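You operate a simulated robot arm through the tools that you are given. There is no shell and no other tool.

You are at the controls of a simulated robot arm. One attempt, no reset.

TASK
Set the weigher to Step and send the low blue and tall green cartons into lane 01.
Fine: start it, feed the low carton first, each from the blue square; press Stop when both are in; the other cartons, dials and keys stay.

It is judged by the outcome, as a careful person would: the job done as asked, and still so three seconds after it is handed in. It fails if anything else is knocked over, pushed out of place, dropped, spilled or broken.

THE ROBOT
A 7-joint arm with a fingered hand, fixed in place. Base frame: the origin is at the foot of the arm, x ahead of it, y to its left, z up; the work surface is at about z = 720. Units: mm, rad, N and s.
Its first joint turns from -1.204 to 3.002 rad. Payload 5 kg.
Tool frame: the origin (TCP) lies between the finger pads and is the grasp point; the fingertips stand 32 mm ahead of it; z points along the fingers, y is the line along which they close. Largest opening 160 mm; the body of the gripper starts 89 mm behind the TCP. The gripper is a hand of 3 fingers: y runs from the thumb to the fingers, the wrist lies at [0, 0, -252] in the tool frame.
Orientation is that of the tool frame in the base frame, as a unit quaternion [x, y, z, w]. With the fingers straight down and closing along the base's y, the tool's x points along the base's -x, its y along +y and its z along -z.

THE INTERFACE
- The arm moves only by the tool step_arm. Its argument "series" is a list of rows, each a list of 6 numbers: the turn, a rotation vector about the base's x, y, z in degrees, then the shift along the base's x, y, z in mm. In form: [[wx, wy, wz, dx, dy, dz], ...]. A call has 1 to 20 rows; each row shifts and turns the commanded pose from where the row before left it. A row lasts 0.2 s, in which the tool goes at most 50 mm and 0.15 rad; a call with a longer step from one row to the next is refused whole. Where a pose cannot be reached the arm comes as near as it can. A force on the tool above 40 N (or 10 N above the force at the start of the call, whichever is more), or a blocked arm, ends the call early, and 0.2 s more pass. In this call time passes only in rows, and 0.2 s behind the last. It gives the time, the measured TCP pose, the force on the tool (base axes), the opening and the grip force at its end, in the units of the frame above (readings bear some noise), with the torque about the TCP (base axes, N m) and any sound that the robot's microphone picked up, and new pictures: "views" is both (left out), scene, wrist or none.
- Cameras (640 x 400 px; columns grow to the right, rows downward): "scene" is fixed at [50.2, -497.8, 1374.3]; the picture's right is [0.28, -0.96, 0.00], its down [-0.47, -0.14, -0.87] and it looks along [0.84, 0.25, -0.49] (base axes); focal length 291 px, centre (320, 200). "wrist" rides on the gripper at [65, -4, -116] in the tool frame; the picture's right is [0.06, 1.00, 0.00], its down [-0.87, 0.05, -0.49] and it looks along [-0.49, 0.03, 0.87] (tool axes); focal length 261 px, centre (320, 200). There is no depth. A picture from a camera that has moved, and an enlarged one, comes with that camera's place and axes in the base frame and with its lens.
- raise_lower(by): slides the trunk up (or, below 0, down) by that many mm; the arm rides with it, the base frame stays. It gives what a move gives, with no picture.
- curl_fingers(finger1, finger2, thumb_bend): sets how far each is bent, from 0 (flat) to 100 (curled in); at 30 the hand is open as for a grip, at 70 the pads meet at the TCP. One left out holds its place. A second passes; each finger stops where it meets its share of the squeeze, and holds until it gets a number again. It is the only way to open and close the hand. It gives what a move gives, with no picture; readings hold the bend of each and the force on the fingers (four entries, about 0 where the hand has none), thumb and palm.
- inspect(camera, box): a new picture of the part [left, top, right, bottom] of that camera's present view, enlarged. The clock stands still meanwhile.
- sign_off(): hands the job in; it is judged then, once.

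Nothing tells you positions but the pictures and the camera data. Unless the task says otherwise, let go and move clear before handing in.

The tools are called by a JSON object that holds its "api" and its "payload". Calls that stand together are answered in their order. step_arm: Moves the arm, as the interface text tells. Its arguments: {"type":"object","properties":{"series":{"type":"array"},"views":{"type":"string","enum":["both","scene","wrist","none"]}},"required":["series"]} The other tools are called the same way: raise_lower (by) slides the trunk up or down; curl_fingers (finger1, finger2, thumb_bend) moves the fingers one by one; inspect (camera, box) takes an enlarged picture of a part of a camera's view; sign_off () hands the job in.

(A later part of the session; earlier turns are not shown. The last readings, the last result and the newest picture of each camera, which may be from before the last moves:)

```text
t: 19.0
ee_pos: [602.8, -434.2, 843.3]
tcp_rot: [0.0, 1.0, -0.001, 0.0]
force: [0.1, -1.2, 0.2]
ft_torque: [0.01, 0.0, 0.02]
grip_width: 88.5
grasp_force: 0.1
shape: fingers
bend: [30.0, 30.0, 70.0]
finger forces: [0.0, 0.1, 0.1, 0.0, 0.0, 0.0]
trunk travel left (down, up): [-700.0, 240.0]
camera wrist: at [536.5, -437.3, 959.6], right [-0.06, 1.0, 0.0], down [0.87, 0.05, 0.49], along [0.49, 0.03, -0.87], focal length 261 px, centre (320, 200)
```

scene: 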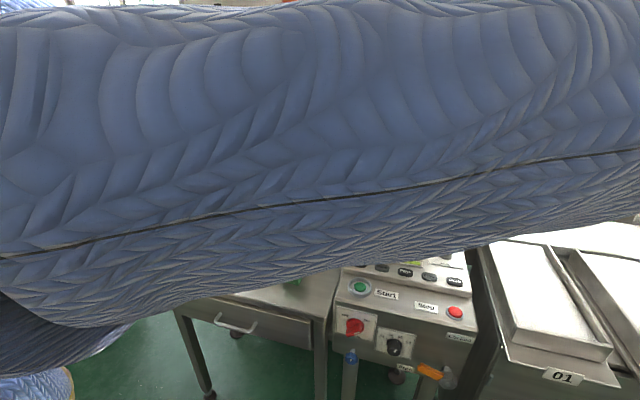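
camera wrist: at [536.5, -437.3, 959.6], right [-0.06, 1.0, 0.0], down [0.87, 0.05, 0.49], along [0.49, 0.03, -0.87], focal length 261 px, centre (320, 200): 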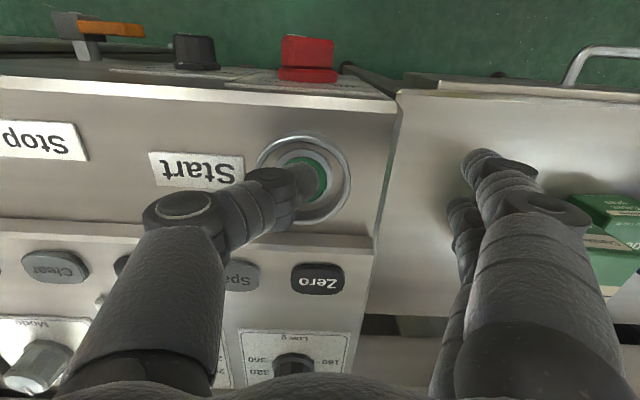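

{"api": "step_arm", "payload": {"series": [[0, 0, 0, 1, -1, -3], [0, 0, 0, 0, 0, -3], [0, 0, 0, 0, 0, -2]], "views": "wrist"}}

{"api": "inspect", "payload": {"camera": "scene", "box": [320, 0, 490, 110]}}

```text
t: 19.8
ee_pos: [603.9, -436.2, 836.8]
tcp_rot: [0.001, 1.0, 0.0, 0.0]
force: [1.2, -3.3, 14.4]
ft_torque: [-0.32, 0.02, -0.01]
grip_width: 87.9
grasp_force: 7.0
shape: fingers
bend: [30.0, 30.0, 70.0]
finger forces: [0.1, 0.0, 0.0, 0.0, 14.5, 0.0]
trunk travel left (down, up): [-700.0, 240.0]
heard: click
camera wrist: at [537.2, -438.3, 953.1], right [-0.06, 1.0, 0.0], down [0.87, 0.05, 0.49], along [0.49, 0.03, -0.87], focal length 261 px, centre (320, 200)
```

wrist: 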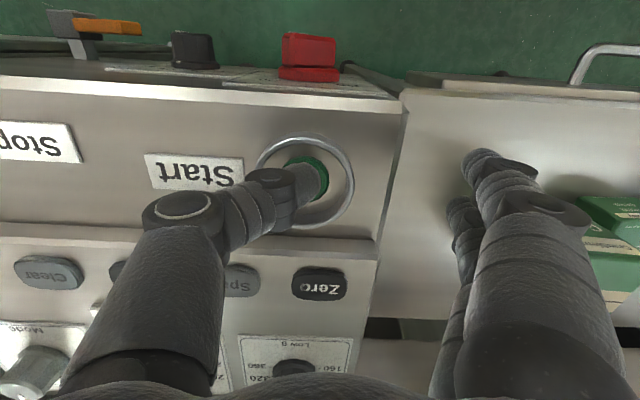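

```text
3.64 times, centred on (405, 55) of scene
camera zoom: at [50.2, -497.8, 1374.3], right [0.28, -0.96, 0.0], down [-0.47, -0.14, -0.87], along [0.84, 0.25, -0.49], focal length 1058 px, centre (11, 727)
```

zoom: 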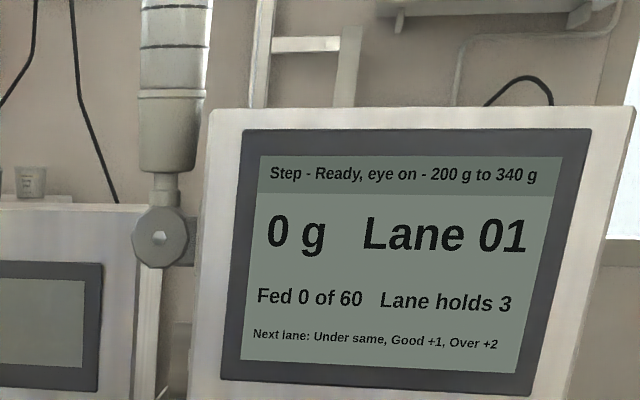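

I heard a click, and the display changed to "Step - Ready, eye on". I'll lift off and watch the display.

{"api": "step_arm", "payload": {"series": [[0, 0, 0, 0, 0, 20], [0, 0, 0, 0, 0, 45], [0, 0, 0, 0, 0, 45], [0, 0, 0, 0, 0, 40]], "views": "both"}}

{"api": "inspect", "payload": {"camera": "scene", "box": [320, 0, 490, 110]}}

```text
t: 20.8
ee_pos: [602.1, -434.0, 986.5]
tcp_rot: [0.0, 1.0, 0.0, -0.001]
force: [0.6, 0.9, 1.9]
ft_torque: [0.02, 0.04, 0.02]
grip_width: 88.2
grasp_force: 0.1
shape: fingers
bend: [30.0, 30.0, 70.0]
finger forces: [0.1, 0.1, 0.1, 0.0, 0.0, 0.1]
trunk travel left (down, up): [-700.0, 240.0]
camera wrist: at [535.3, -436.9, 1102.2], right [-0.06, 1.0, 0.0], down [0.87, 0.05, 0.49], along [0.49, 0.03, -0.87], focal length 261 px, centre (320, 200)
```

scene: 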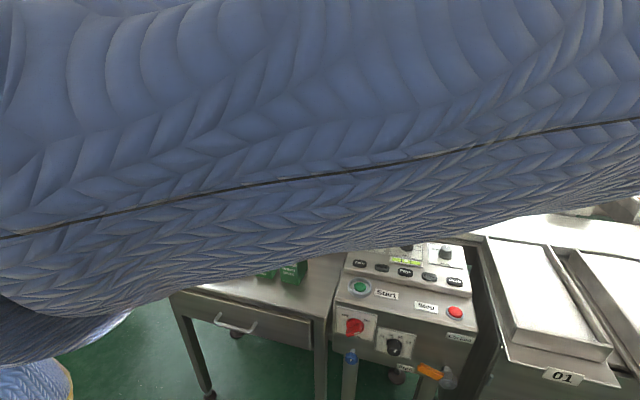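
wrist: 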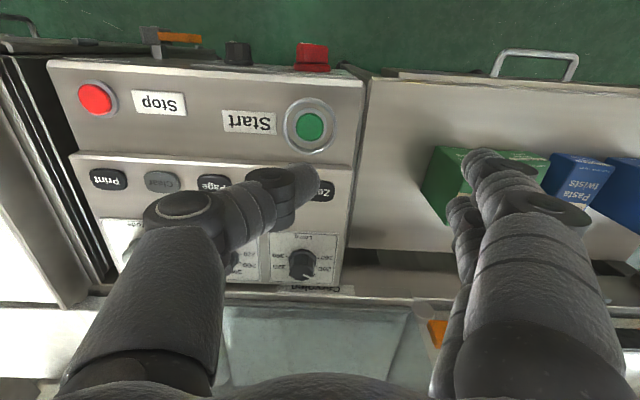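

```text
3.64 times, centred on (405, 55) of scene
camera zoom: at [50.2, -497.8, 1374.3], right [0.28, -0.96, 0.0], down [-0.47, -0.14, -0.87], along [0.84, 0.25, -0.49], focal length 1058 px, centre (11, 727)
```

zoom: 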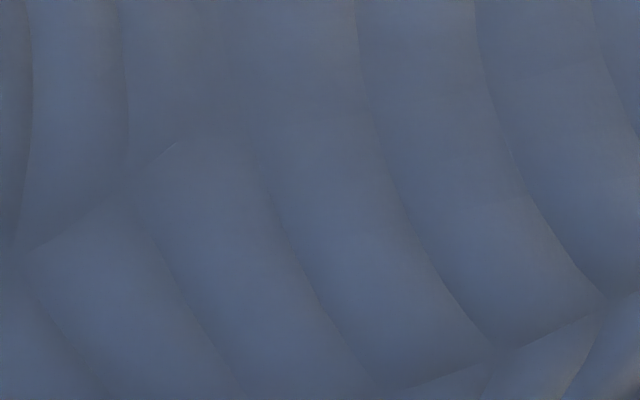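

Next is the low blue carton at about (685, -45). I'll turn the hand 90° so it closes along x, open it to about 115 mm, and move above the carton.

{"api": "curl_fingers", "payload": {"finger1": 42, "finger2": 42, "thumb_bend": 42}}

{"api": "step_arm", "payload": {"series": [[0, 0, -7.5, 6.9, 32.4, 0], [0, 0, -7.5, 6.9, 32.4, 0], [0, 0, -7.5, 6.9, 32.4, 0], [0, 0, -7.5, 6.9, 32.4, 0], [0, 0, -7.5, 6.9, 32.4, 0], [0, 0, -7.5, 6.9, 32.4, 0], [0, 0, -7.5, 6.9, 32.4, 0], [0, 0, -7.5, 6.9, 32.4, 0], [0, 0, -7.5, 6.9, 32.4, 0], [0, 0, -7.5, 6.9, 32.4, 0], [0, 0, -7.5, 6.9, 32.4, 0], [0, 0, -7.5, 6.9, 32.4, 0]]}}

{"api": "inspect", "payload": {"camera": "wrist", "box": [200, 60, 440, 230]}}

{"api": "inspect", "payload": {"camera": "scene", "box": [320, 0, 490, 110]}}

```text
t: 21.8
ee_pos: [603.0, -435.7, 985.0]
tcp_rot: [0.0, 1.0, 0.001, 0.0]
force: [0.1, 0.2, 0.1]
ft_torque: [0.01, 0.0, 0.05]
grip_width: 120.0
grasp_force: 0.2
shape: fingers
bend: [42.0, 42.0, 42.0]
finger forces: [0.0, 0.0, 0.0, 0.0, 0.0, 0.0]
trunk travel left (down, up): [-700.0, 240.0]
```

```text
t: 24.4
ee_pos: [687.9, -45.5, 986.4]
tcp_rot: [0.707, 0.707, -0.001, -0.002]
force: [0.7, 0.9, -0.1]
ft_torque: [-0.06, 0.02, -0.05]
grip_width: 120.5
grasp_force: 0.1
shape: fingers
bend: [42.0, 42.0, 42.0]
finger forces: [0.0, 0.0, 0.0, 0.0, 0.0, 0.0]
trunk travel left (down, up): [-700.0, 240.0]
camera wrist: at [682.4, 21.2, 1101.8], right [1.0, 0.06, 0.0], down [0.05, -0.87, 0.49], along [0.03, -0.49, -0.87], focal length 261 px, centre (320, 200)
```

scene: 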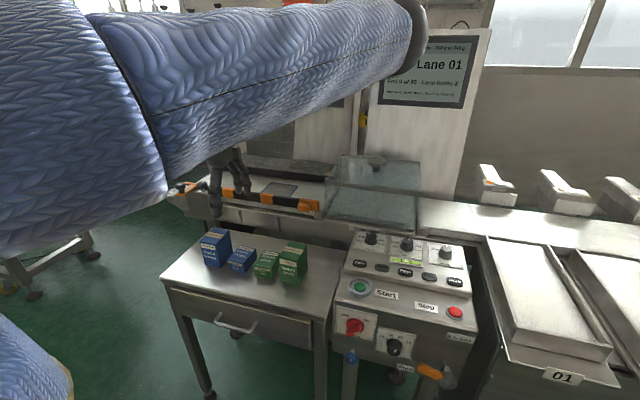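
wrist: 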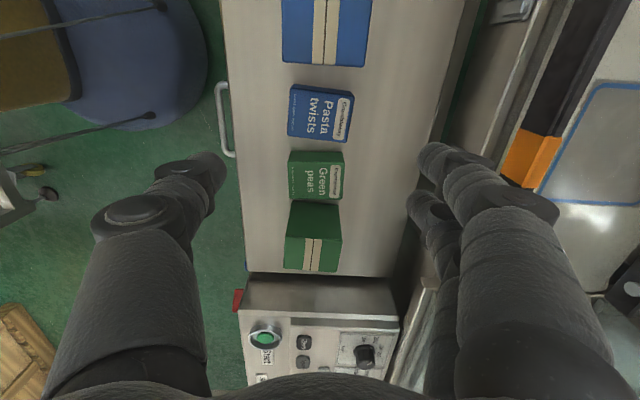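

```text
2.35 times, centred on (320, 145) of wrist
camera zoom: at [682.4, 21.2, 1101.8], right [1.0, 0.06, 0.0], down [0.05, -0.87, 0.49], along [0.03, -0.49, -0.87], focal length 613 px, centre (320, 329)
```

zoom: 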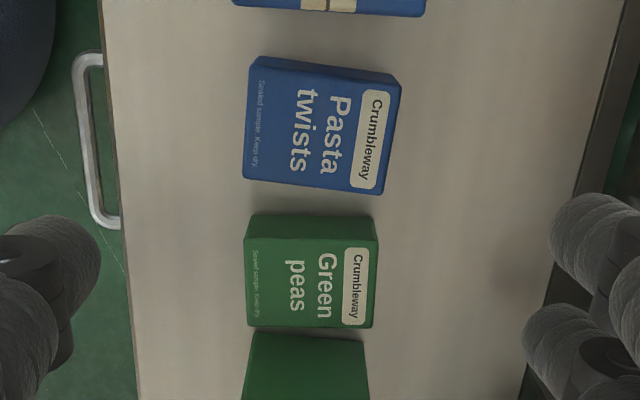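

```text
3.64 times, centred on (405, 55) of scene
camera zoom: at [50.2, -497.8, 1374.3], right [0.28, -0.96, 0.0], down [-0.47, -0.14, -0.87], along [0.84, 0.25, -0.49], focal length 1058 px, centre (11, 727)
```

zoom: 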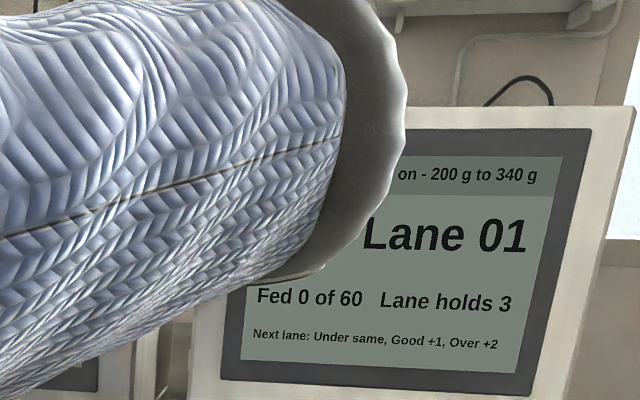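

"eye on" still shows. The low carton's centre is about (687, -47.5) and it is turned about -4°. I'll line up and go down in two stages.

{"api": "step_arm", "payload": {"series": [[0, 0, -4, -1, -2, -45], [0, 0, 0, 0, 0, -45], [0, 0, 0, 0, 0, -45], [0, 0, 0, 0, 0, -40]]}}

{"api": "inspect", "payload": {"camera": "scene", "box": [180, 200, 330, 300]}}

```text
t: 25.4
ee_pos: [702.4, -56.5, 806.0]
tcp_rot: [0.732, 0.681, 0.001, 0.0]
force: [0.4, -0.6, 0.1]
ft_torque: [0.01, -0.03, -0.05]
grip_width: 120.1
grasp_force: 0.0
shape: fingers
bend: [42.0, 42.0, 42.0]
finger forces: [0.2, 0.0, 0.0, 0.0, 0.0, 0.0]
out of reach, approached as far as the arm can: row 1
trunk travel left (down, up): [-700.0, 240.0]
camera wrist: at [702.0, 9.8, 921.5], right [1.0, -0.01, 0.0], down [-0.01, -0.87, 0.49], along [0.0, -0.49, -0.87], focal length 261 px, centre (320, 200)
```

scene: 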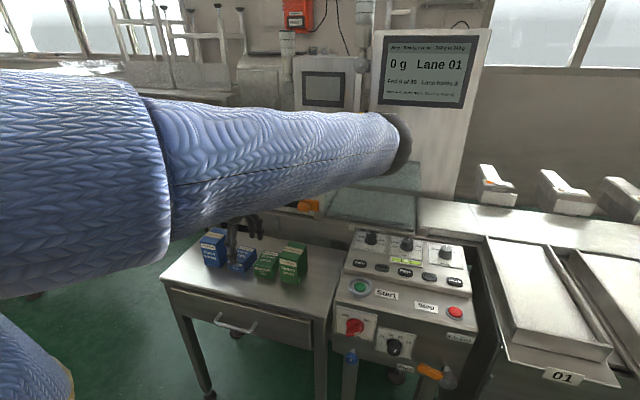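
wrist: 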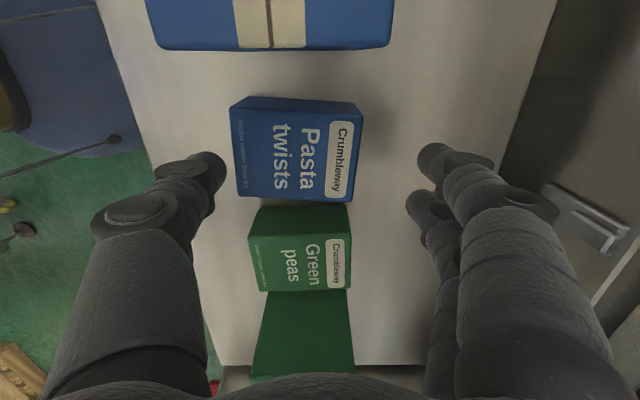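

```text
4.00 times, centred on (255, 250) of scene
camera zoom: at [50.2, -497.8, 1374.3], right [0.28, -0.96, 0.0], down [-0.47, -0.14, -0.87], along [0.84, 0.25, -0.49], focal length 1163 px, centre (580, 0)
```

zoom: 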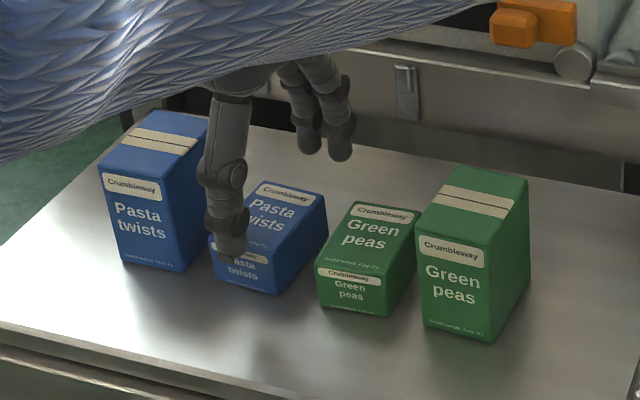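

The first row reached the arm's limit, leaving the hand about 15 mm off in x and 9 mm in y. I'll see whether it can be corrected at this yaw.

{"api": "step_arm", "payload": {"series": [[0, 0, 0, -8, 4.5, 0], [0, 0, 0, -7.4, 4.5, 0]], "views": "wrist"}}

```text
t: 26.0
ee_pos: [687.0, -46.9, 805.5]
tcp_rot: [0.731, 0.682, 0.0, 0.0]
force: [0.0, -0.7, 0.0]
ft_torque: [0.01, -0.05, -0.02]
grip_width: 120.2
grasp_force: 0.1
shape: fingers
bend: [42.0, 42.0, 42.0]
finger forces: [0.0, 0.0, 0.0, 0.1, 0.1, 0.0]
trunk travel left (down, up): [-700.0, 240.0]
camera wrist: at [685.8, 19.2, 922.1], right [1.0, -0.01, 0.0], down [-0.01, -0.87, 0.49], along [0.0, -0.49, -0.87], focal length 261 px, centre (320, 200)
```

wrist: 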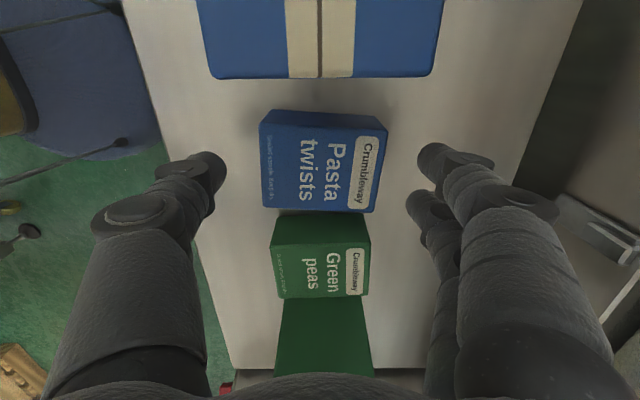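

Corrected: the hand is centred over the low carton. Now I'll go down to grasp height and close.

{"api": "step_arm", "payload": {"series": [[0, 0, 0, 0, 0, -20], [0, 0, 0, 0, 0, -14], [0, 0, 0, 0, 0, -6]], "views": "both"}}

{"api": "inspect", "payload": {"camera": "scene", "box": [180, 200, 330, 300]}}

```text
t: 26.8
ee_pos: [686.7, -47.8, 765.9]
tcp_rot: [0.731, 0.682, 0.0, 0.0]
force: [-0.9, -0.6, 0.1]
ft_torque: [0.01, -0.01, 0.01]
grip_width: 119.7
grasp_force: 0.0
shape: fingers
bend: [42.0, 42.0, 42.0]
finger forces: [0.1, 0.0, 0.1, 0.0, 0.0, 0.0]
trunk travel left (down, up): [-700.0, 240.0]
camera wrist: at [685.7, 19.3, 882.3], right [1.0, -0.01, 0.0], down [-0.01, -0.87, 0.49], along [0.0, -0.49, -0.87], focal length 261 px, centre (320, 200)
```

scene: 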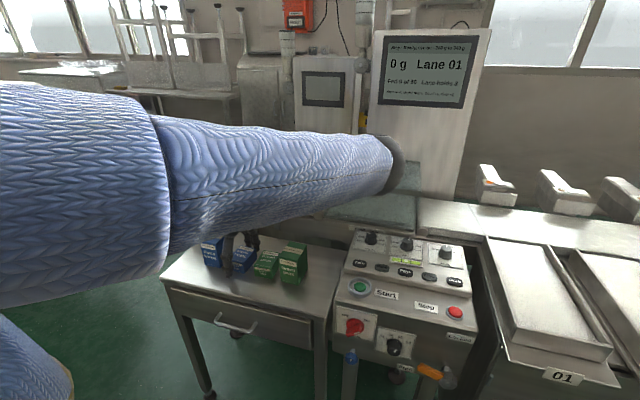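
wrist: 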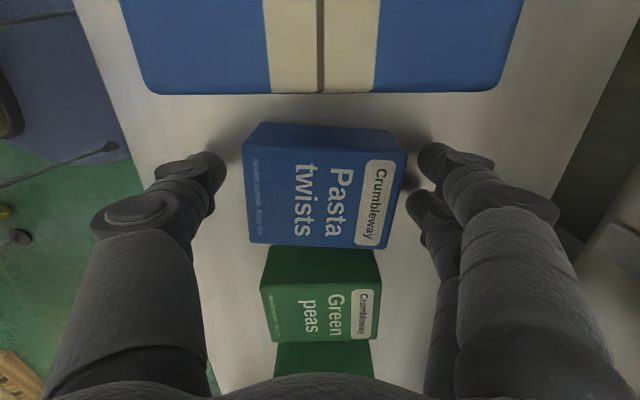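

```text
4.00 times, centred on (255, 250) of scene
camera zoom: at [50.2, -497.8, 1374.3], right [0.28, -0.96, 0.0], down [-0.47, -0.14, -0.87], along [0.84, 0.25, -0.49], focal length 1163 px, centre (580, 0)
```

zoom: 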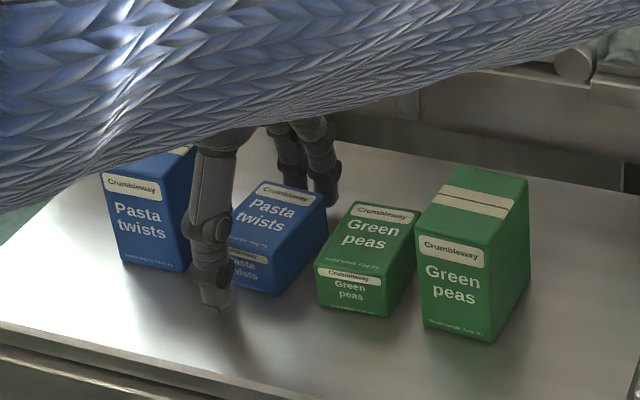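

Thumb and fingers straddle the carton. Now I'll close gently.

{"api": "curl_fingers", "payload": {"finger1": 56, "finger2": 56, "thumb_bend": 56}}

{"api": "inspect", "payload": {"camera": "wrist", "box": [160, 80, 480, 280]}}

```text
t: 27.8
ee_pos: [686.3, -47.1, 766.1]
tcp_rot: [0.731, 0.683, 0.0, 0.001]
force: [-0.4, 0.2, 0.2]
ft_torque: [0.03, 0.03, -0.05]
grip_width: 84.0
grasp_force: 9.3
shape: fingers
bend: [51.0, 51.0, 53.0]
finger forces: [4.7, 4.7, 0.0, 0.0, 9.2, 0.0]
trunk travel left (down, up): [-700.0, 240.0]
```

```text
2.00 times, centred on (320, 180) of wrist
camera zoom: at [685.6, 19.3, 882.3], right [1.0, -0.01, 0.0], down [-0.01, -0.87, 0.49], along [0.0, -0.49, -0.87], focal length 521 px, centre (320, 240)
```

zoom: 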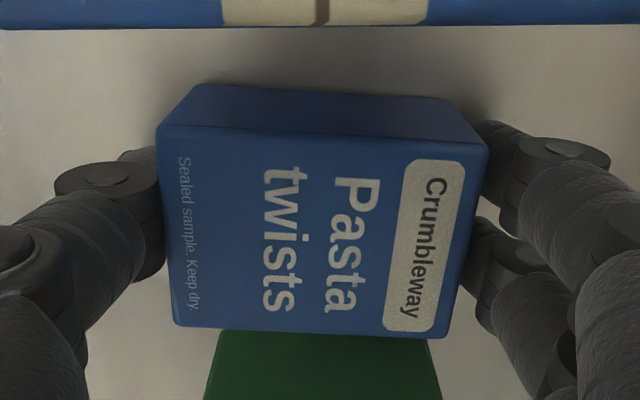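

The grip holds at about 9 N. I'll lift a little to test it before travelling.

{"api": "step_arm", "payload": {"series": [[0, 0, 0, 0, 0, 8], [0, 0, 0, 0, 0, 15], [0, 0, 0, 0, 0, 25], [0, 0, 0, 0, 0, 40], [0, 0, 0, 0, 0, 40]]}}

```text
t: 29.0
ee_pos: [692.7, -50.0, 891.8]
tcp_rot: [0.729, 0.685, 0.0, -0.002]
force: [0.6, -0.9, -1.9]
ft_torque: [0.03, -0.02, 0.01]
grip_width: 83.9
grasp_force: 9.4
shape: fingers
bend: [51.0, 51.0, 53.0]
finger forces: [4.6, 4.7, 0.0, 0.1, 9.3, 0.0]
out of reach, approached as far as the arm can: row 5
trunk travel left (down, up): [-700.0, 240.0]
camera wrist: at [692.7, 16.0, 1008.6], right [1.0, 0.0, 0.0], down [0.0, -0.87, 0.49], along [0.0, -0.49, -0.87], focal length 261 px, centre (320, 200)
```

scene: 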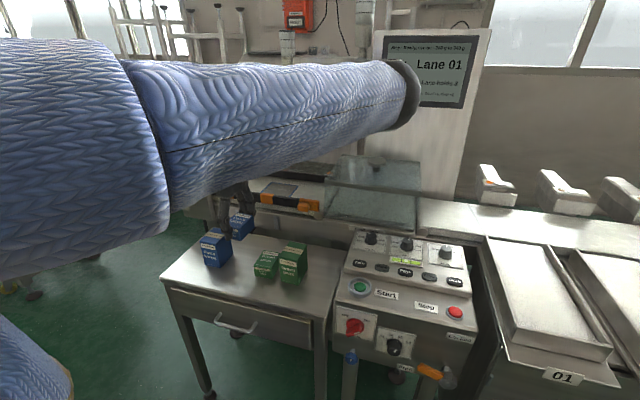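
wrist: 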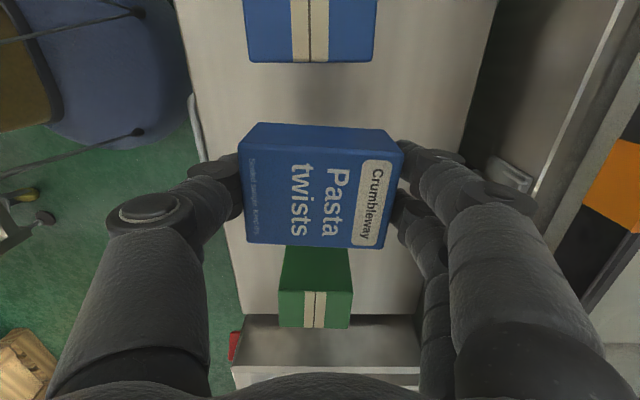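

The carton is held and lifted. I'll square it up by turning back 4°, raise it clear of the rails, and carry it over the blue square.

{"api": "step_arm", "payload": {"series": [[0, 0, 4, 0, 0, 30], [0, 0, 0, 0, 0, 38], [0, 0, 0, 35, 0, 0], [0, 0, 0, 38, 0, 0], [0, 0, 0, 38, 0, 0], [0, 0, 0, 38, 0, 0], [0, 0, 0, 38, 0, 0], [0, 0, 0, 38, 0, 0], [0, 0, 0, 38, 0, 0], [0, 0, 0, 34, 1, 0]]}}

{"api": "inspect", "payload": {"camera": "scene", "box": [200, 100, 360, 220]}}

{"api": "inspect", "payload": {"camera": "wrist", "box": [160, 80, 480, 280]}}

```text
t: 31.2
ee_pos: [993.0, -49.0, 960.6]
tcp_rot: [0.707, 0.707, 0.0, -0.001]
force: [-1.2, -0.2, -1.2]
ft_torque: [-0.03, 0.02, 0.03]
grip_width: 83.8
grasp_force: 9.5
shape: fingers
bend: [51.0, 51.0, 53.0]
finger forces: [4.7, 4.7, 0.0, 0.0, 9.1, 0.0]
trunk travel left (down, up): [-700.0, 240.0]
camera wrist: at [988.3, 16.8, 1076.5], right [1.0, 0.06, 0.0], down [0.05, -0.87, 0.49], along [0.03, -0.49, -0.87], focal length 261 px, centre (320, 200)
```

scene: 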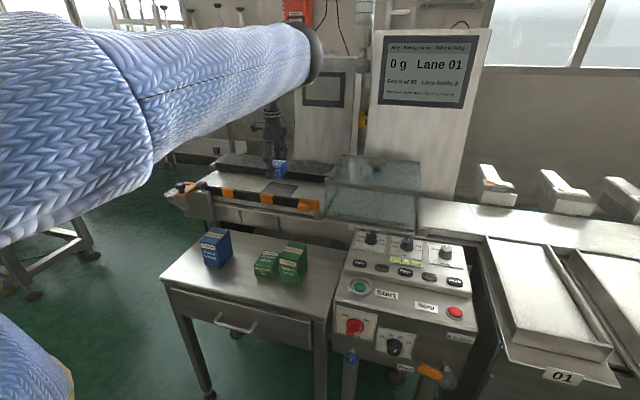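
wrist: 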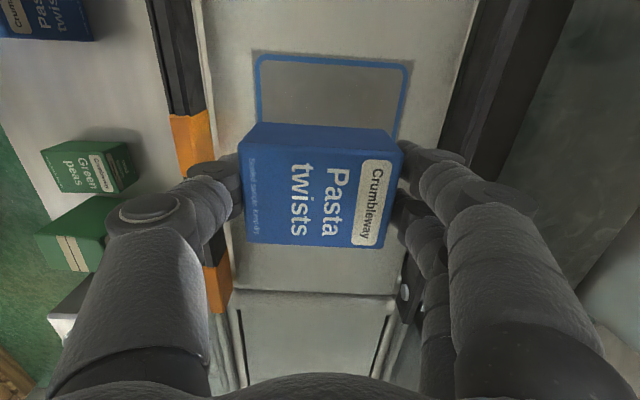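

```text
3.33 times, centred on (280, 160) of scene
camera zoom: at [50.2, -497.8, 1374.3], right [0.28, -0.96, 0.0], down [-0.47, -0.14, -0.87], along [0.84, 0.25, -0.49], focal length 969 px, centre (453, 333)
```

zoom: 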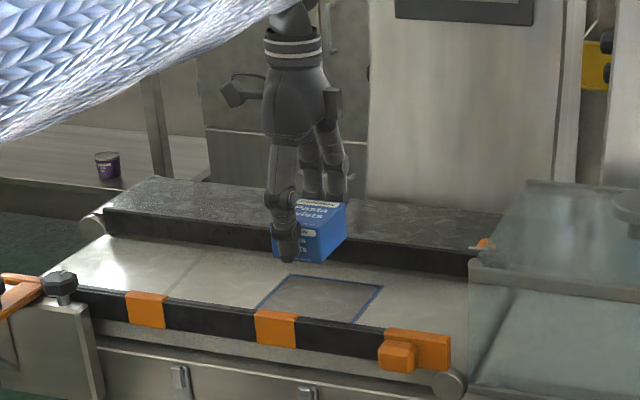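

```text
2.00 times, centred on (320, 180) of wrist
camera zoom: at [988.3, 16.8, 1076.5], right [1.0, 0.06, 0.0], down [0.05, -0.87, 0.49], along [0.03, -0.49, -0.87], focal length 521 px, centre (320, 240)
```

zoom: 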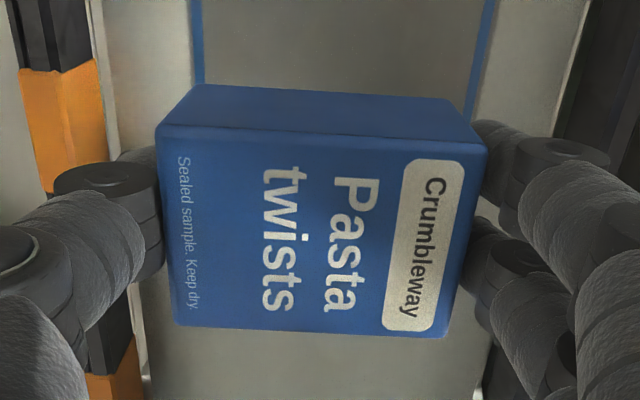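

The carton is over the blue square and the rails leave room for the fingers. I'll lower until it touches the belt.

{"api": "step_arm", "payload": {"series": [[0, 0, 0, 2, 0, -30], [0, 0, 0, 0, 0, -25], [0, 0, 0, 0, 0, -8]], "views": "both"}}

{"api": "inspect", "payload": {"camera": "scene", "box": [240, 140, 340, 220]}}

```text
t: 32.0
ee_pos: [993.2, -50.1, 897.9]
tcp_rot: [0.707, 0.708, 0.001, -0.001]
force: [-0.5, -0.1, -1.3]
ft_torque: [0.0, 0.01, 0.02]
grip_width: 83.7
grasp_force: 8.7
shape: fingers
bend: [51.0, 51.0, 53.0]
finger forces: [4.6, 4.6, 0.0, 0.0, 9.2, 0.0]
trunk travel left (down, up): [-700.0, 240.0]
camera wrist: at [988.3, 16.5, 1013.6], right [1.0, 0.06, 0.0], down [0.05, -0.87, 0.49], along [0.03, -0.49, -0.87], focal length 261 px, centre (320, 200)
```

scene: 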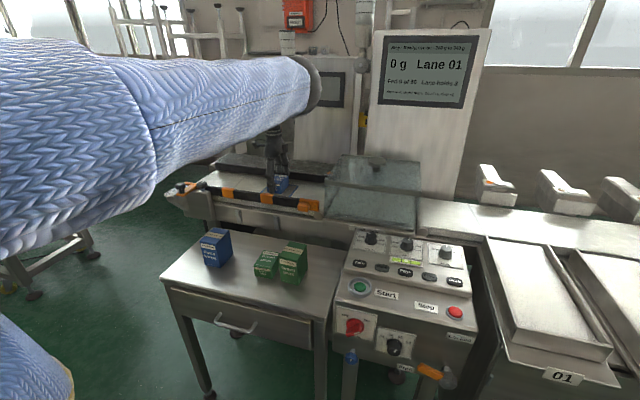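
wrist: 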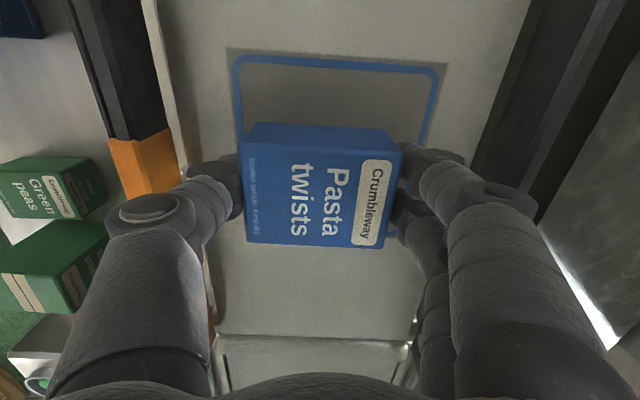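

```text
5.00 times, centred on (290, 180) of scene
camera zoom: at [50.2, -497.8, 1374.3], right [0.28, -0.96, 0.0], down [-0.47, -0.14, -0.87], along [0.84, 0.25, -0.49], focal length 1454 px, centre (470, 300)
```

zoom: 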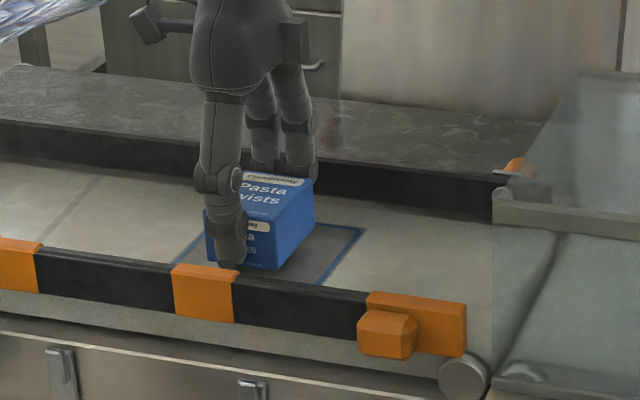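

{"api": "step_arm", "payload": {"series": [[0, 0, 0, 0, 0, -4], [0, 0, 0, 0, 0, -3], [0, 0, 0, 0, 0, -2]], "views": "scene"}}

{"api": "inspect", "payload": {"camera": "scene", "box": [370, 20, 490, 110]}}

{"api": "inspect", "payload": {"camera": "scene", "box": [240, 140, 340, 220]}}

```text
t: 32.8
ee_pos: [992.4, -50.1, 889.3]
tcp_rot: [0.707, 0.707, 0.0, 0.0]
force: [1.1, 0.1, -1.0]
ft_torque: [-0.01, 0.0, 0.03]
grip_width: 84.0
grasp_force: 9.4
shape: fingers
bend: [51.0, 51.0, 53.0]
finger forces: [4.6, 4.6, 0.0, 0.1, 9.1, 0.1]
trunk travel left (down, up): [-700.0, 240.0]
```

scene: 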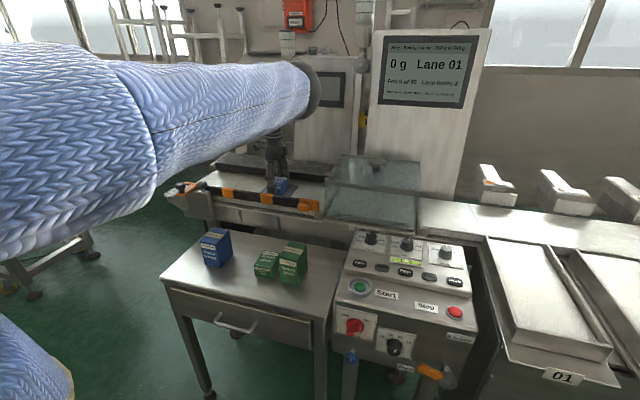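

```text
4.44 times, centred on (430, 65) of scene
camera zoom: at [50.2, -497.8, 1374.3], right [0.28, -0.96, 0.0], down [-0.47, -0.14, -0.87], along [0.84, 0.25, -0.49], focal length 1292 px, centre (-169, 800)
```

zoom: 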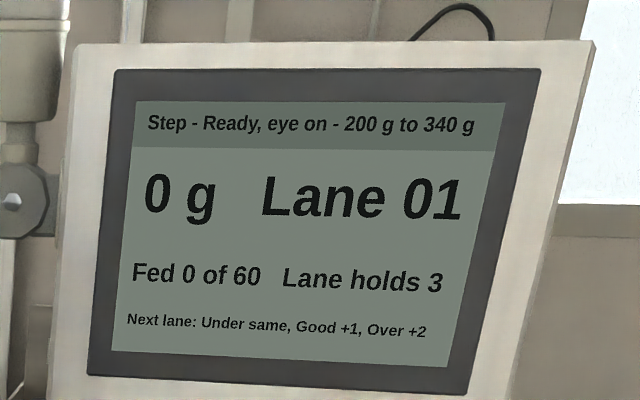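

```text
5.00 times, centred on (290, 180) of scene
camera zoom: at [50.2, -497.8, 1374.3], right [0.28, -0.96, 0.0], down [-0.47, -0.14, -0.87], along [0.84, 0.25, -0.49], focal length 1454 px, centre (470, 300)
```

zoom: 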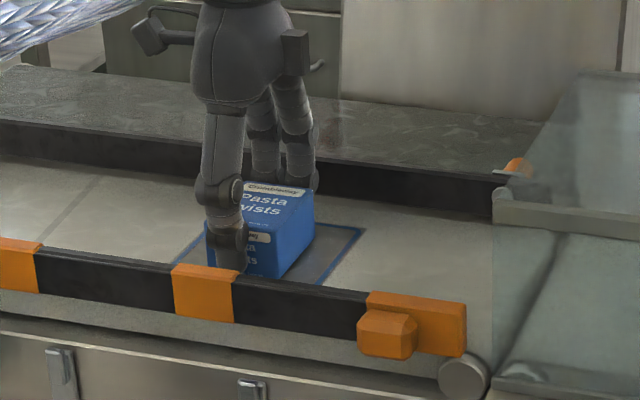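

{"api": "step_arm", "payload": {"series": [[0, 0, 0, 0, 0, -2], [0, 0, 0, 0, 0, -2]], "views": "none"}}

{"api": "inspect", "payload": {"camera": "scene", "box": [240, 140, 340, 220]}}

{"api": "inspect", "payload": {"camera": "scene", "box": [370, 20, 490, 110]}}

```text
t: 33.4
ee_pos: [992.6, -49.7, 884.6]
tcp_rot: [0.707, 0.707, -0.001, 0.0]
force: [0.9, -0.2, 5.0]
ft_torque: [0.03, 0.11, -0.01]
grip_width: 83.9
grasp_force: 9.4
shape: fingers
bend: [51.0, 51.0, 53.0]
finger forces: [4.8, 4.8, 0.1, 0.0, 9.7, 0.0]
trunk travel left (down, up): [-700.0, 240.0]
```

```text
5.00 times, centred on (290, 180) of scene
camera zoom: at [50.2, -497.8, 1374.3], right [0.28, -0.96, 0.0], down [-0.47, -0.14, -0.87], along [0.84, 0.25, -0.49], focal length 1454 px, centre (470, 300)
```

zoom: 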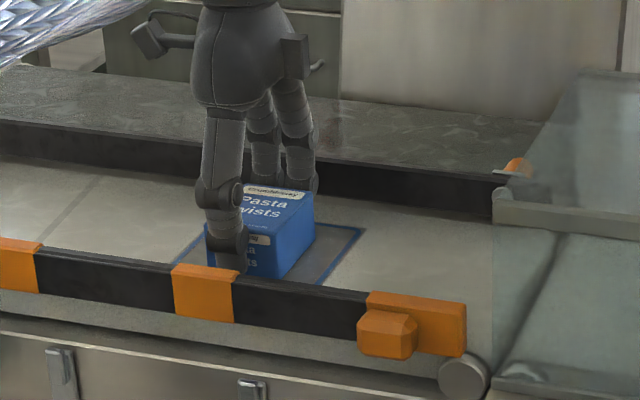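

```text
4.44 times, centred on (430, 65) of scene
camera zoom: at [50.2, -497.8, 1374.3], right [0.28, -0.96, 0.0], down [-0.47, -0.14, -0.87], along [0.84, 0.25, -0.49], focal length 1292 px, centre (-169, 800)
```

zoom: 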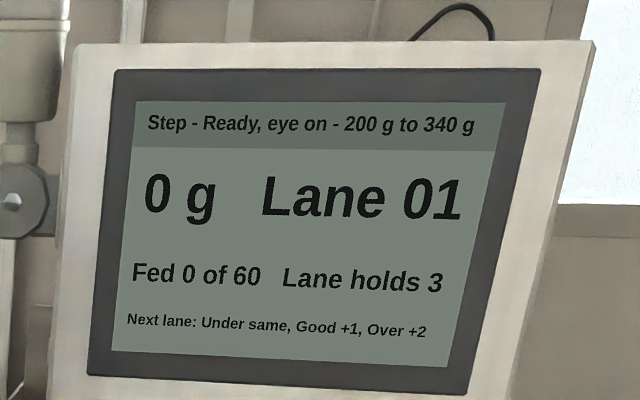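

Force +5 N: the carton is resting on the belt inside the square. Now I'll release it and lift straight up.

{"api": "curl_fingers", "payload": {"finger1": 43, "finger2": 43, "thumb_bend": 43}}

{"api": "step_arm", "payload": {"series": [[0, 0, 0, 0, 0, 25], [0, 0, 0, 0, 0, 45], [0, 0, 0, 0, 0, 45]]}}

{"api": "inspect", "payload": {"camera": "scene", "box": [370, 20, 490, 110]}}

```text
t: 34.4
ee_pos: [993.4, -48.9, 884.5]
tcp_rot: [0.707, 0.707, 0.0, 0.0]
force: [0.6, -0.3, 0.9]
ft_torque: [0.01, 0.02, -0.01]
grip_width: 115.4
grasp_force: 0.0
shape: fingers
bend: [43.0, 43.0, 43.0]
finger forces: [0.0, 0.0, 0.0, 0.0, 0.1, 0.0]
trunk travel left (down, up): [-700.0, 240.0]
```

```text
t: 35.2
ee_pos: [991.6, -51.4, 998.9]
tcp_rot: [0.708, 0.707, 0.0, 0.0]
force: [0.3, -0.4, 0.5]
ft_torque: [-0.02, -0.03, 0.01]
grip_width: 115.3
grasp_force: 0.0
shape: fingers
bend: [43.0, 43.0, 43.0]
finger forces: [0.0, 0.0, 0.1, 0.0, 0.0, 0.0]
trunk travel left (down, up): [-700.0, 240.0]
camera wrist: at [987.1, 15.5, 1115.0], right [1.0, 0.06, 0.0], down [0.05, -0.87, 0.49], along [0.03, -0.49, -0.87], focal length 261 px, centre (320, 200)
```

scene: 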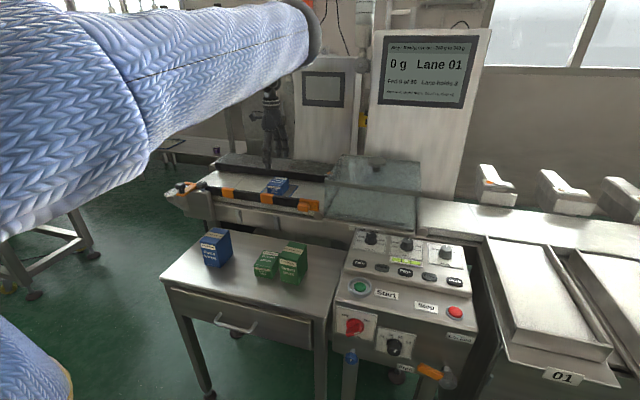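
wrist: 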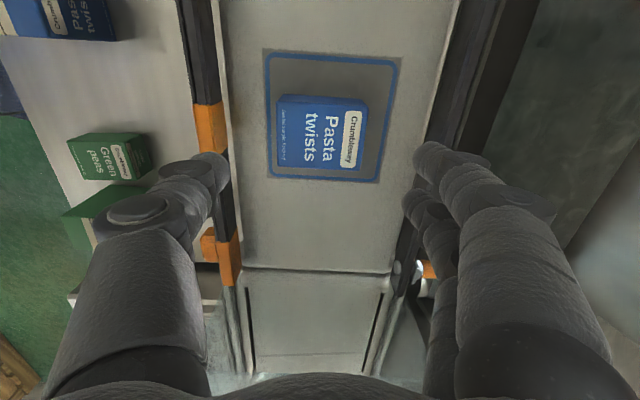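

```text
4.44 times, centred on (430, 65) of scene
camera zoom: at [50.2, -497.8, 1374.3], right [0.28, -0.96, 0.0], down [-0.47, -0.14, -0.87], along [0.84, 0.25, -0.49], focal length 1292 px, centre (-169, 800)
```

zoom: 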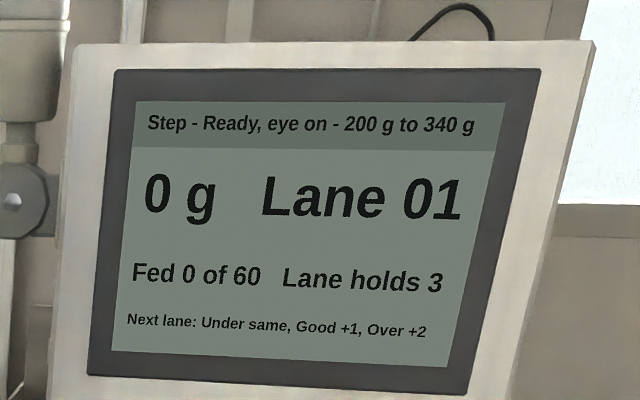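

The carton is released squarely on the blue square. I'll back off and watch whether the eye triggers the feed.

{"api": "step_arm", "payload": {"series": [[0, 0, 0, -40, 0, 25], [0, 0, 0, -40, 0, 25], [0, 0, 0, -40, 0, 0], [0, 0, 0, -40, 0, 0], [0, 0, 0, 0, 0, 0], [0, 0, 0, 0, 0, 0], [0, 0, 0, 0, 0, 0], [0, 0, 0, 0, 0, 0]], "views": "scene"}}

{"api": "inspect", "payload": {"camera": "scene", "box": [370, 20, 490, 110]}}

{"api": "inspect", "payload": {"camera": "scene", "box": [220, 140, 440, 240]}}

```text
t: 37.0
ee_pos: [834.0, -53.1, 1050.2]
tcp_rot: [0.707, 0.707, 0.0, 0.0]
force: [0.6, -0.7, 0.2]
ft_torque: [-0.02, -0.02, 0.0]
grip_width: 115.4
grasp_force: 0.0
shape: fingers
bend: [43.0, 43.0, 43.0]
finger forces: [0.0, 0.1, 0.1, 0.0, 0.0, 0.0]
trunk travel left (down, up): [-700.0, 240.0]
```

scene: 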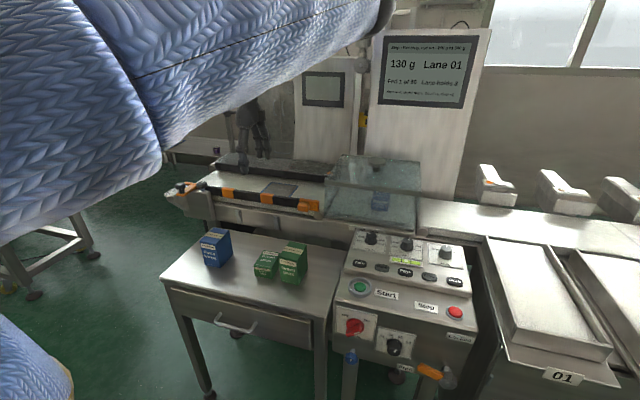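

```text
4.44 times, centred on (430, 65) of scene
camera zoom: at [50.2, -497.8, 1374.3], right [0.28, -0.96, 0.0], down [-0.47, -0.14, -0.87], along [0.84, 0.25, -0.49], focal length 1292 px, centre (-169, 800)
```

zoom: 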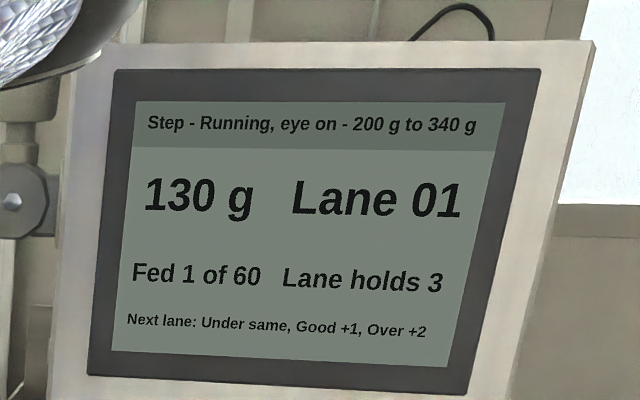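

```text
2.91 times, centred on (330, 190) of scene
camera zoom: at [50.2, -497.8, 1374.3], right [0.28, -0.96, 0.0], down [-0.47, -0.14, -0.87], along [0.84, 0.25, -0.49], focal length 846 px, centre (291, 229)
```

zoom: 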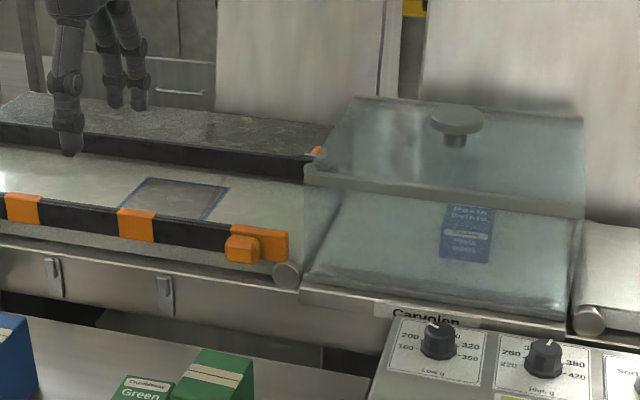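

The eye triggered the feed. The low carton weighed 130 g, which is Under, so the lane stays 01. I'll wait until it lands.

{"api": "step_arm", "payload": {"series": [[0, 0, 0, -10, 0, 0], [0, 0, 0, 0, 0, 0], [0, 0, 0, 0, 0, 0], [0, 0, 0, 0, 0, 0], [0, 0, 0, 0, 0, 0], [0, 0, 0, 0, 0, 0], [0, 0, 0, 0, 0, 0], [0, 0, 0, 0, 0, 0], [0, 0, 0, 0, 0, 0], [0, 0, 0, 0, 0, 0]], "views": "scene"}}

{"api": "inspect", "payload": {"camera": "scene", "box": [370, 20, 490, 110]}}

{"api": "inspect", "payload": {"camera": "scene", "box": [400, 180, 640, 400]}}

```text
t: 39.2
ee_pos: [825.6, -51.7, 1050.1]
tcp_rot: [0.706, 0.708, 0.0, 0.0]
force: [0.0, -0.4, -0.3]
ft_torque: [-0.03, 0.04, 0.05]
grip_width: 115.7
grasp_force: 0.1
shape: fingers
bend: [43.0, 43.0, 43.0]
finger forces: [0.0, 0.1, 0.0, 0.0, 0.0, 0.0]
trunk travel left (down, up): [-700.0, 240.0]
```

scene: 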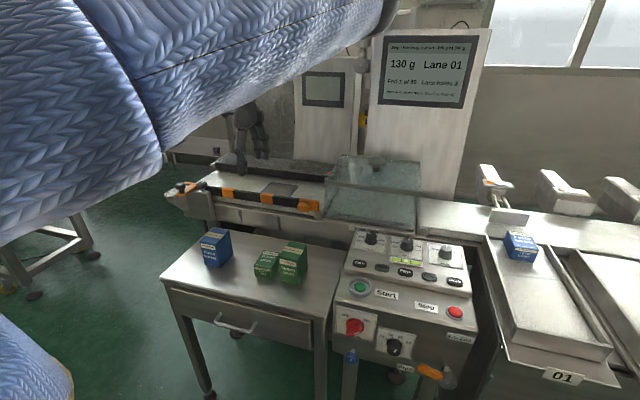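

```text
4.44 times, centred on (430, 65) of scene
camera zoom: at [50.2, -497.8, 1374.3], right [0.28, -0.96, 0.0], down [-0.47, -0.14, -0.87], along [0.84, 0.25, -0.49], focal length 1292 px, centre (-169, 800)
```

zoom: 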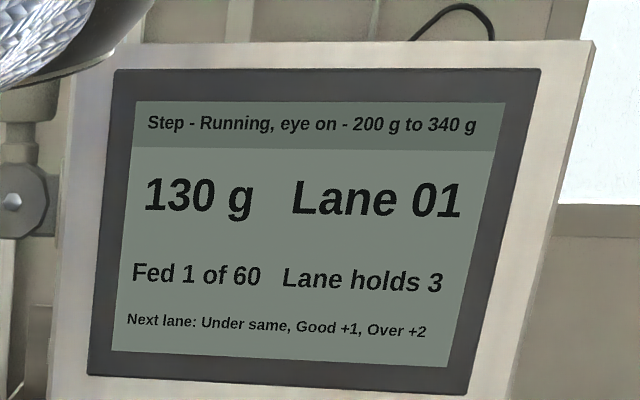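

```text
1.82 times, centred on (520, 290) of scene
camera zoom: at [50.2, -497.8, 1374.3], right [0.28, -0.96, 0.0], down [-0.47, -0.14, -0.87], along [0.84, 0.25, -0.49], focal length 529 px, centre (-44, 36)
```

zoom: 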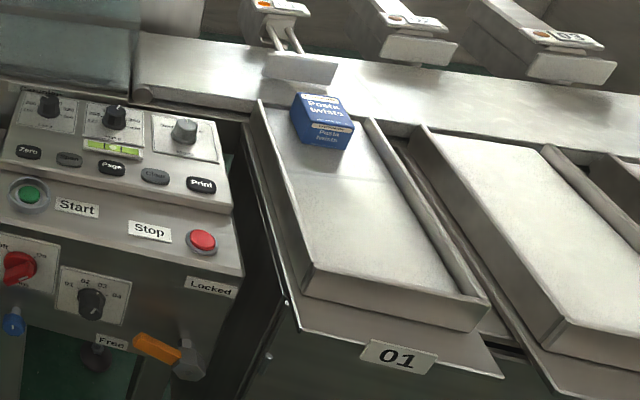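

The low carton is in lane 01, and the display still says Lane 01. Next is the tall green carton, centred near (686, -226).

{"api": "step_arm", "payload": {"series": [[0, 0, 0, -23.3, -29, -10], [0, 0, 0, -23.3, -29, -10], [0, 0, 0, -23.3, -29, -10], [0, 0, 0, -23.3, -29, -10], [0, 0, 0, -23.3, -29, -10], [0, 0, 0, -23.3, -29, -10]]}}

{"api": "inspect", "payload": {"camera": "wrist", "box": [200, 60, 440, 230]}}

{"api": "inspect", "payload": {"camera": "scene", "box": [370, 20, 490, 110]}}

```text
t: 40.6
ee_pos: [681.8, -223.9, 989.5]
tcp_rot: [0.707, 0.707, 0.001, -0.001]
force: [0.0, 0.3, -0.5]
ft_torque: [0.06, 0.02, -0.01]
grip_width: 115.6
grasp_force: 0.1
shape: fingers
bend: [43.0, 43.0, 43.0]
finger forces: [0.1, 0.0, 0.1, 0.0, 0.0, 0.1]
trunk travel left (down, up): [-700.0, 240.0]
camera wrist: at [676.3, -157.8, 1105.8], right [1.0, 0.06, 0.0], down [0.05, -0.87, 0.49], along [0.03, -0.49, -0.87], focal length 261 px, centre (320, 200)
```

scene: 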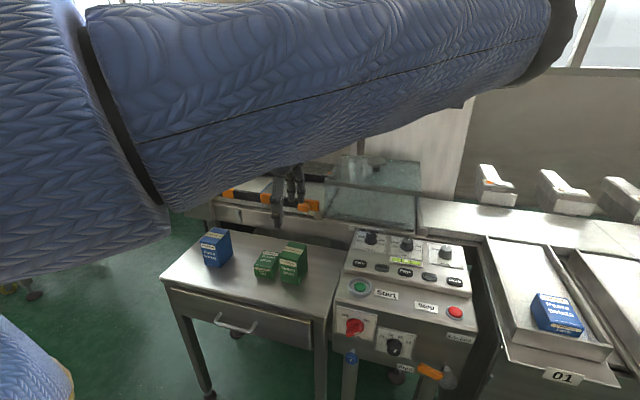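
wrist: 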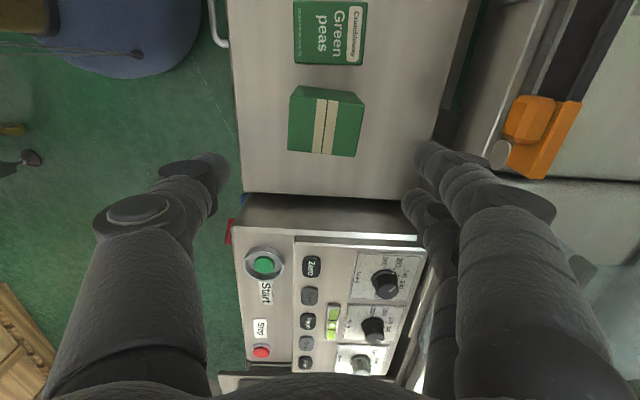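

```text
2.35 times, centred on (320, 145) of wrist
camera zoom: at [676.3, -157.8, 1105.8], right [1.0, 0.06, 0.0], down [0.05, -0.87, 0.49], along [0.03, -0.49, -0.87], focal length 613 px, centre (320, 329)
```

zoom: 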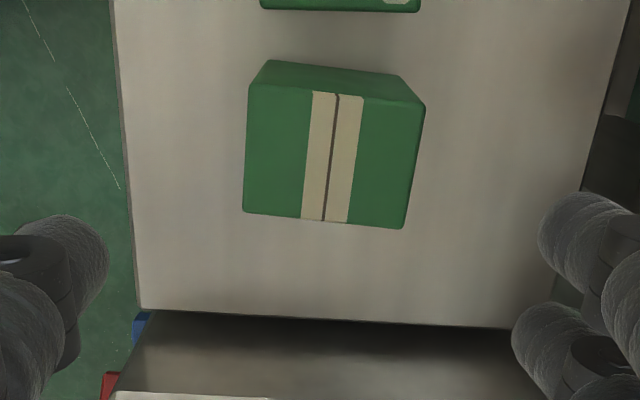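

```text
4.44 times, centred on (430, 65) of scene
camera zoom: at [50.2, -497.8, 1374.3], right [0.28, -0.96, 0.0], down [-0.47, -0.14, -0.87], along [0.84, 0.25, -0.49], focal length 1292 px, centre (-169, 800)
```

zoom: 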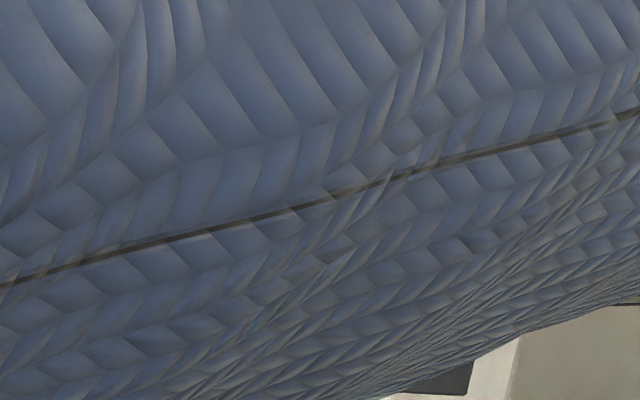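

The tall carton's centre is about (686, -228.5), its top at z≈815, turned about -3°. I'll go down around it.

{"api": "step_arm", "payload": {"series": [[0, 0, -3, 4, -4.6, -40], [0, 0, 0, 0, 0, -45], [0, 0, 0, 0, 0, -25]]}}

{"api": "inspect", "payload": {"camera": "wrist", "box": [160, 80, 480, 280]}}

```text
t: 41.4
ee_pos: [686.2, -229.8, 878.5]
tcp_rot: [0.726, 0.688, 0.0, 0.0]
force: [0.3, 0.2, -0.2]
ft_torque: [0.02, 0.03, 0.02]
grip_width: 115.5
grasp_force: 0.0
shape: fingers
bend: [43.0, 43.0, 43.0]
finger forces: [0.0, 0.0, 0.0, 0.0, 0.0, 0.1]
trunk travel left (down, up): [-700.0, 240.0]
camera wrist: at [684.8, -162.3, 994.2], right [1.0, 0.01, 0.0], down [0.01, -0.87, 0.49], along [0.0, -0.49, -0.87], focal length 261 px, centre (320, 200)
```

scene: 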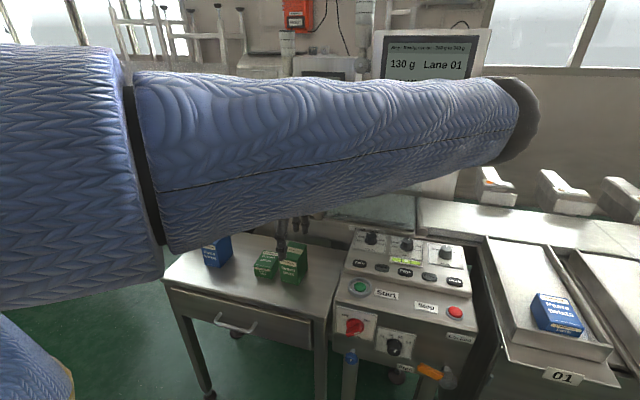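
wrist: 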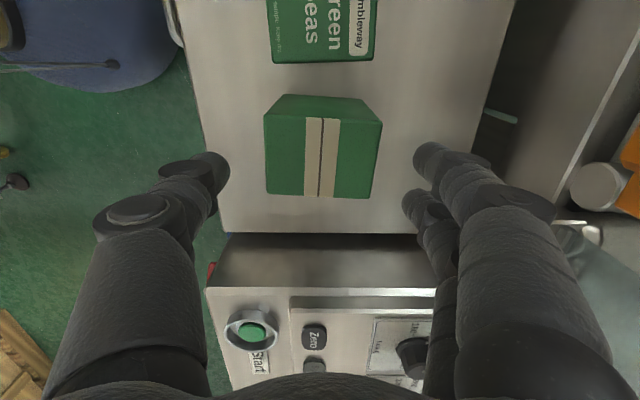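

```text
2.00 times, centred on (320, 180) of wrist
camera zoom: at [684.8, -162.3, 994.2], right [1.0, 0.01, 0.0], down [0.01, -0.87, 0.49], along [0.0, -0.49, -0.87], focal length 521 px, centre (320, 240)
```

zoom: 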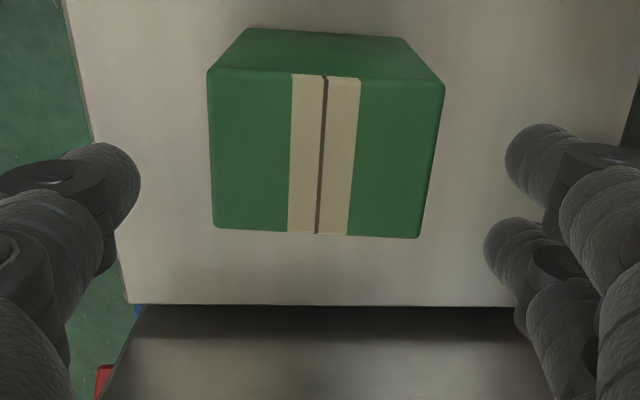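

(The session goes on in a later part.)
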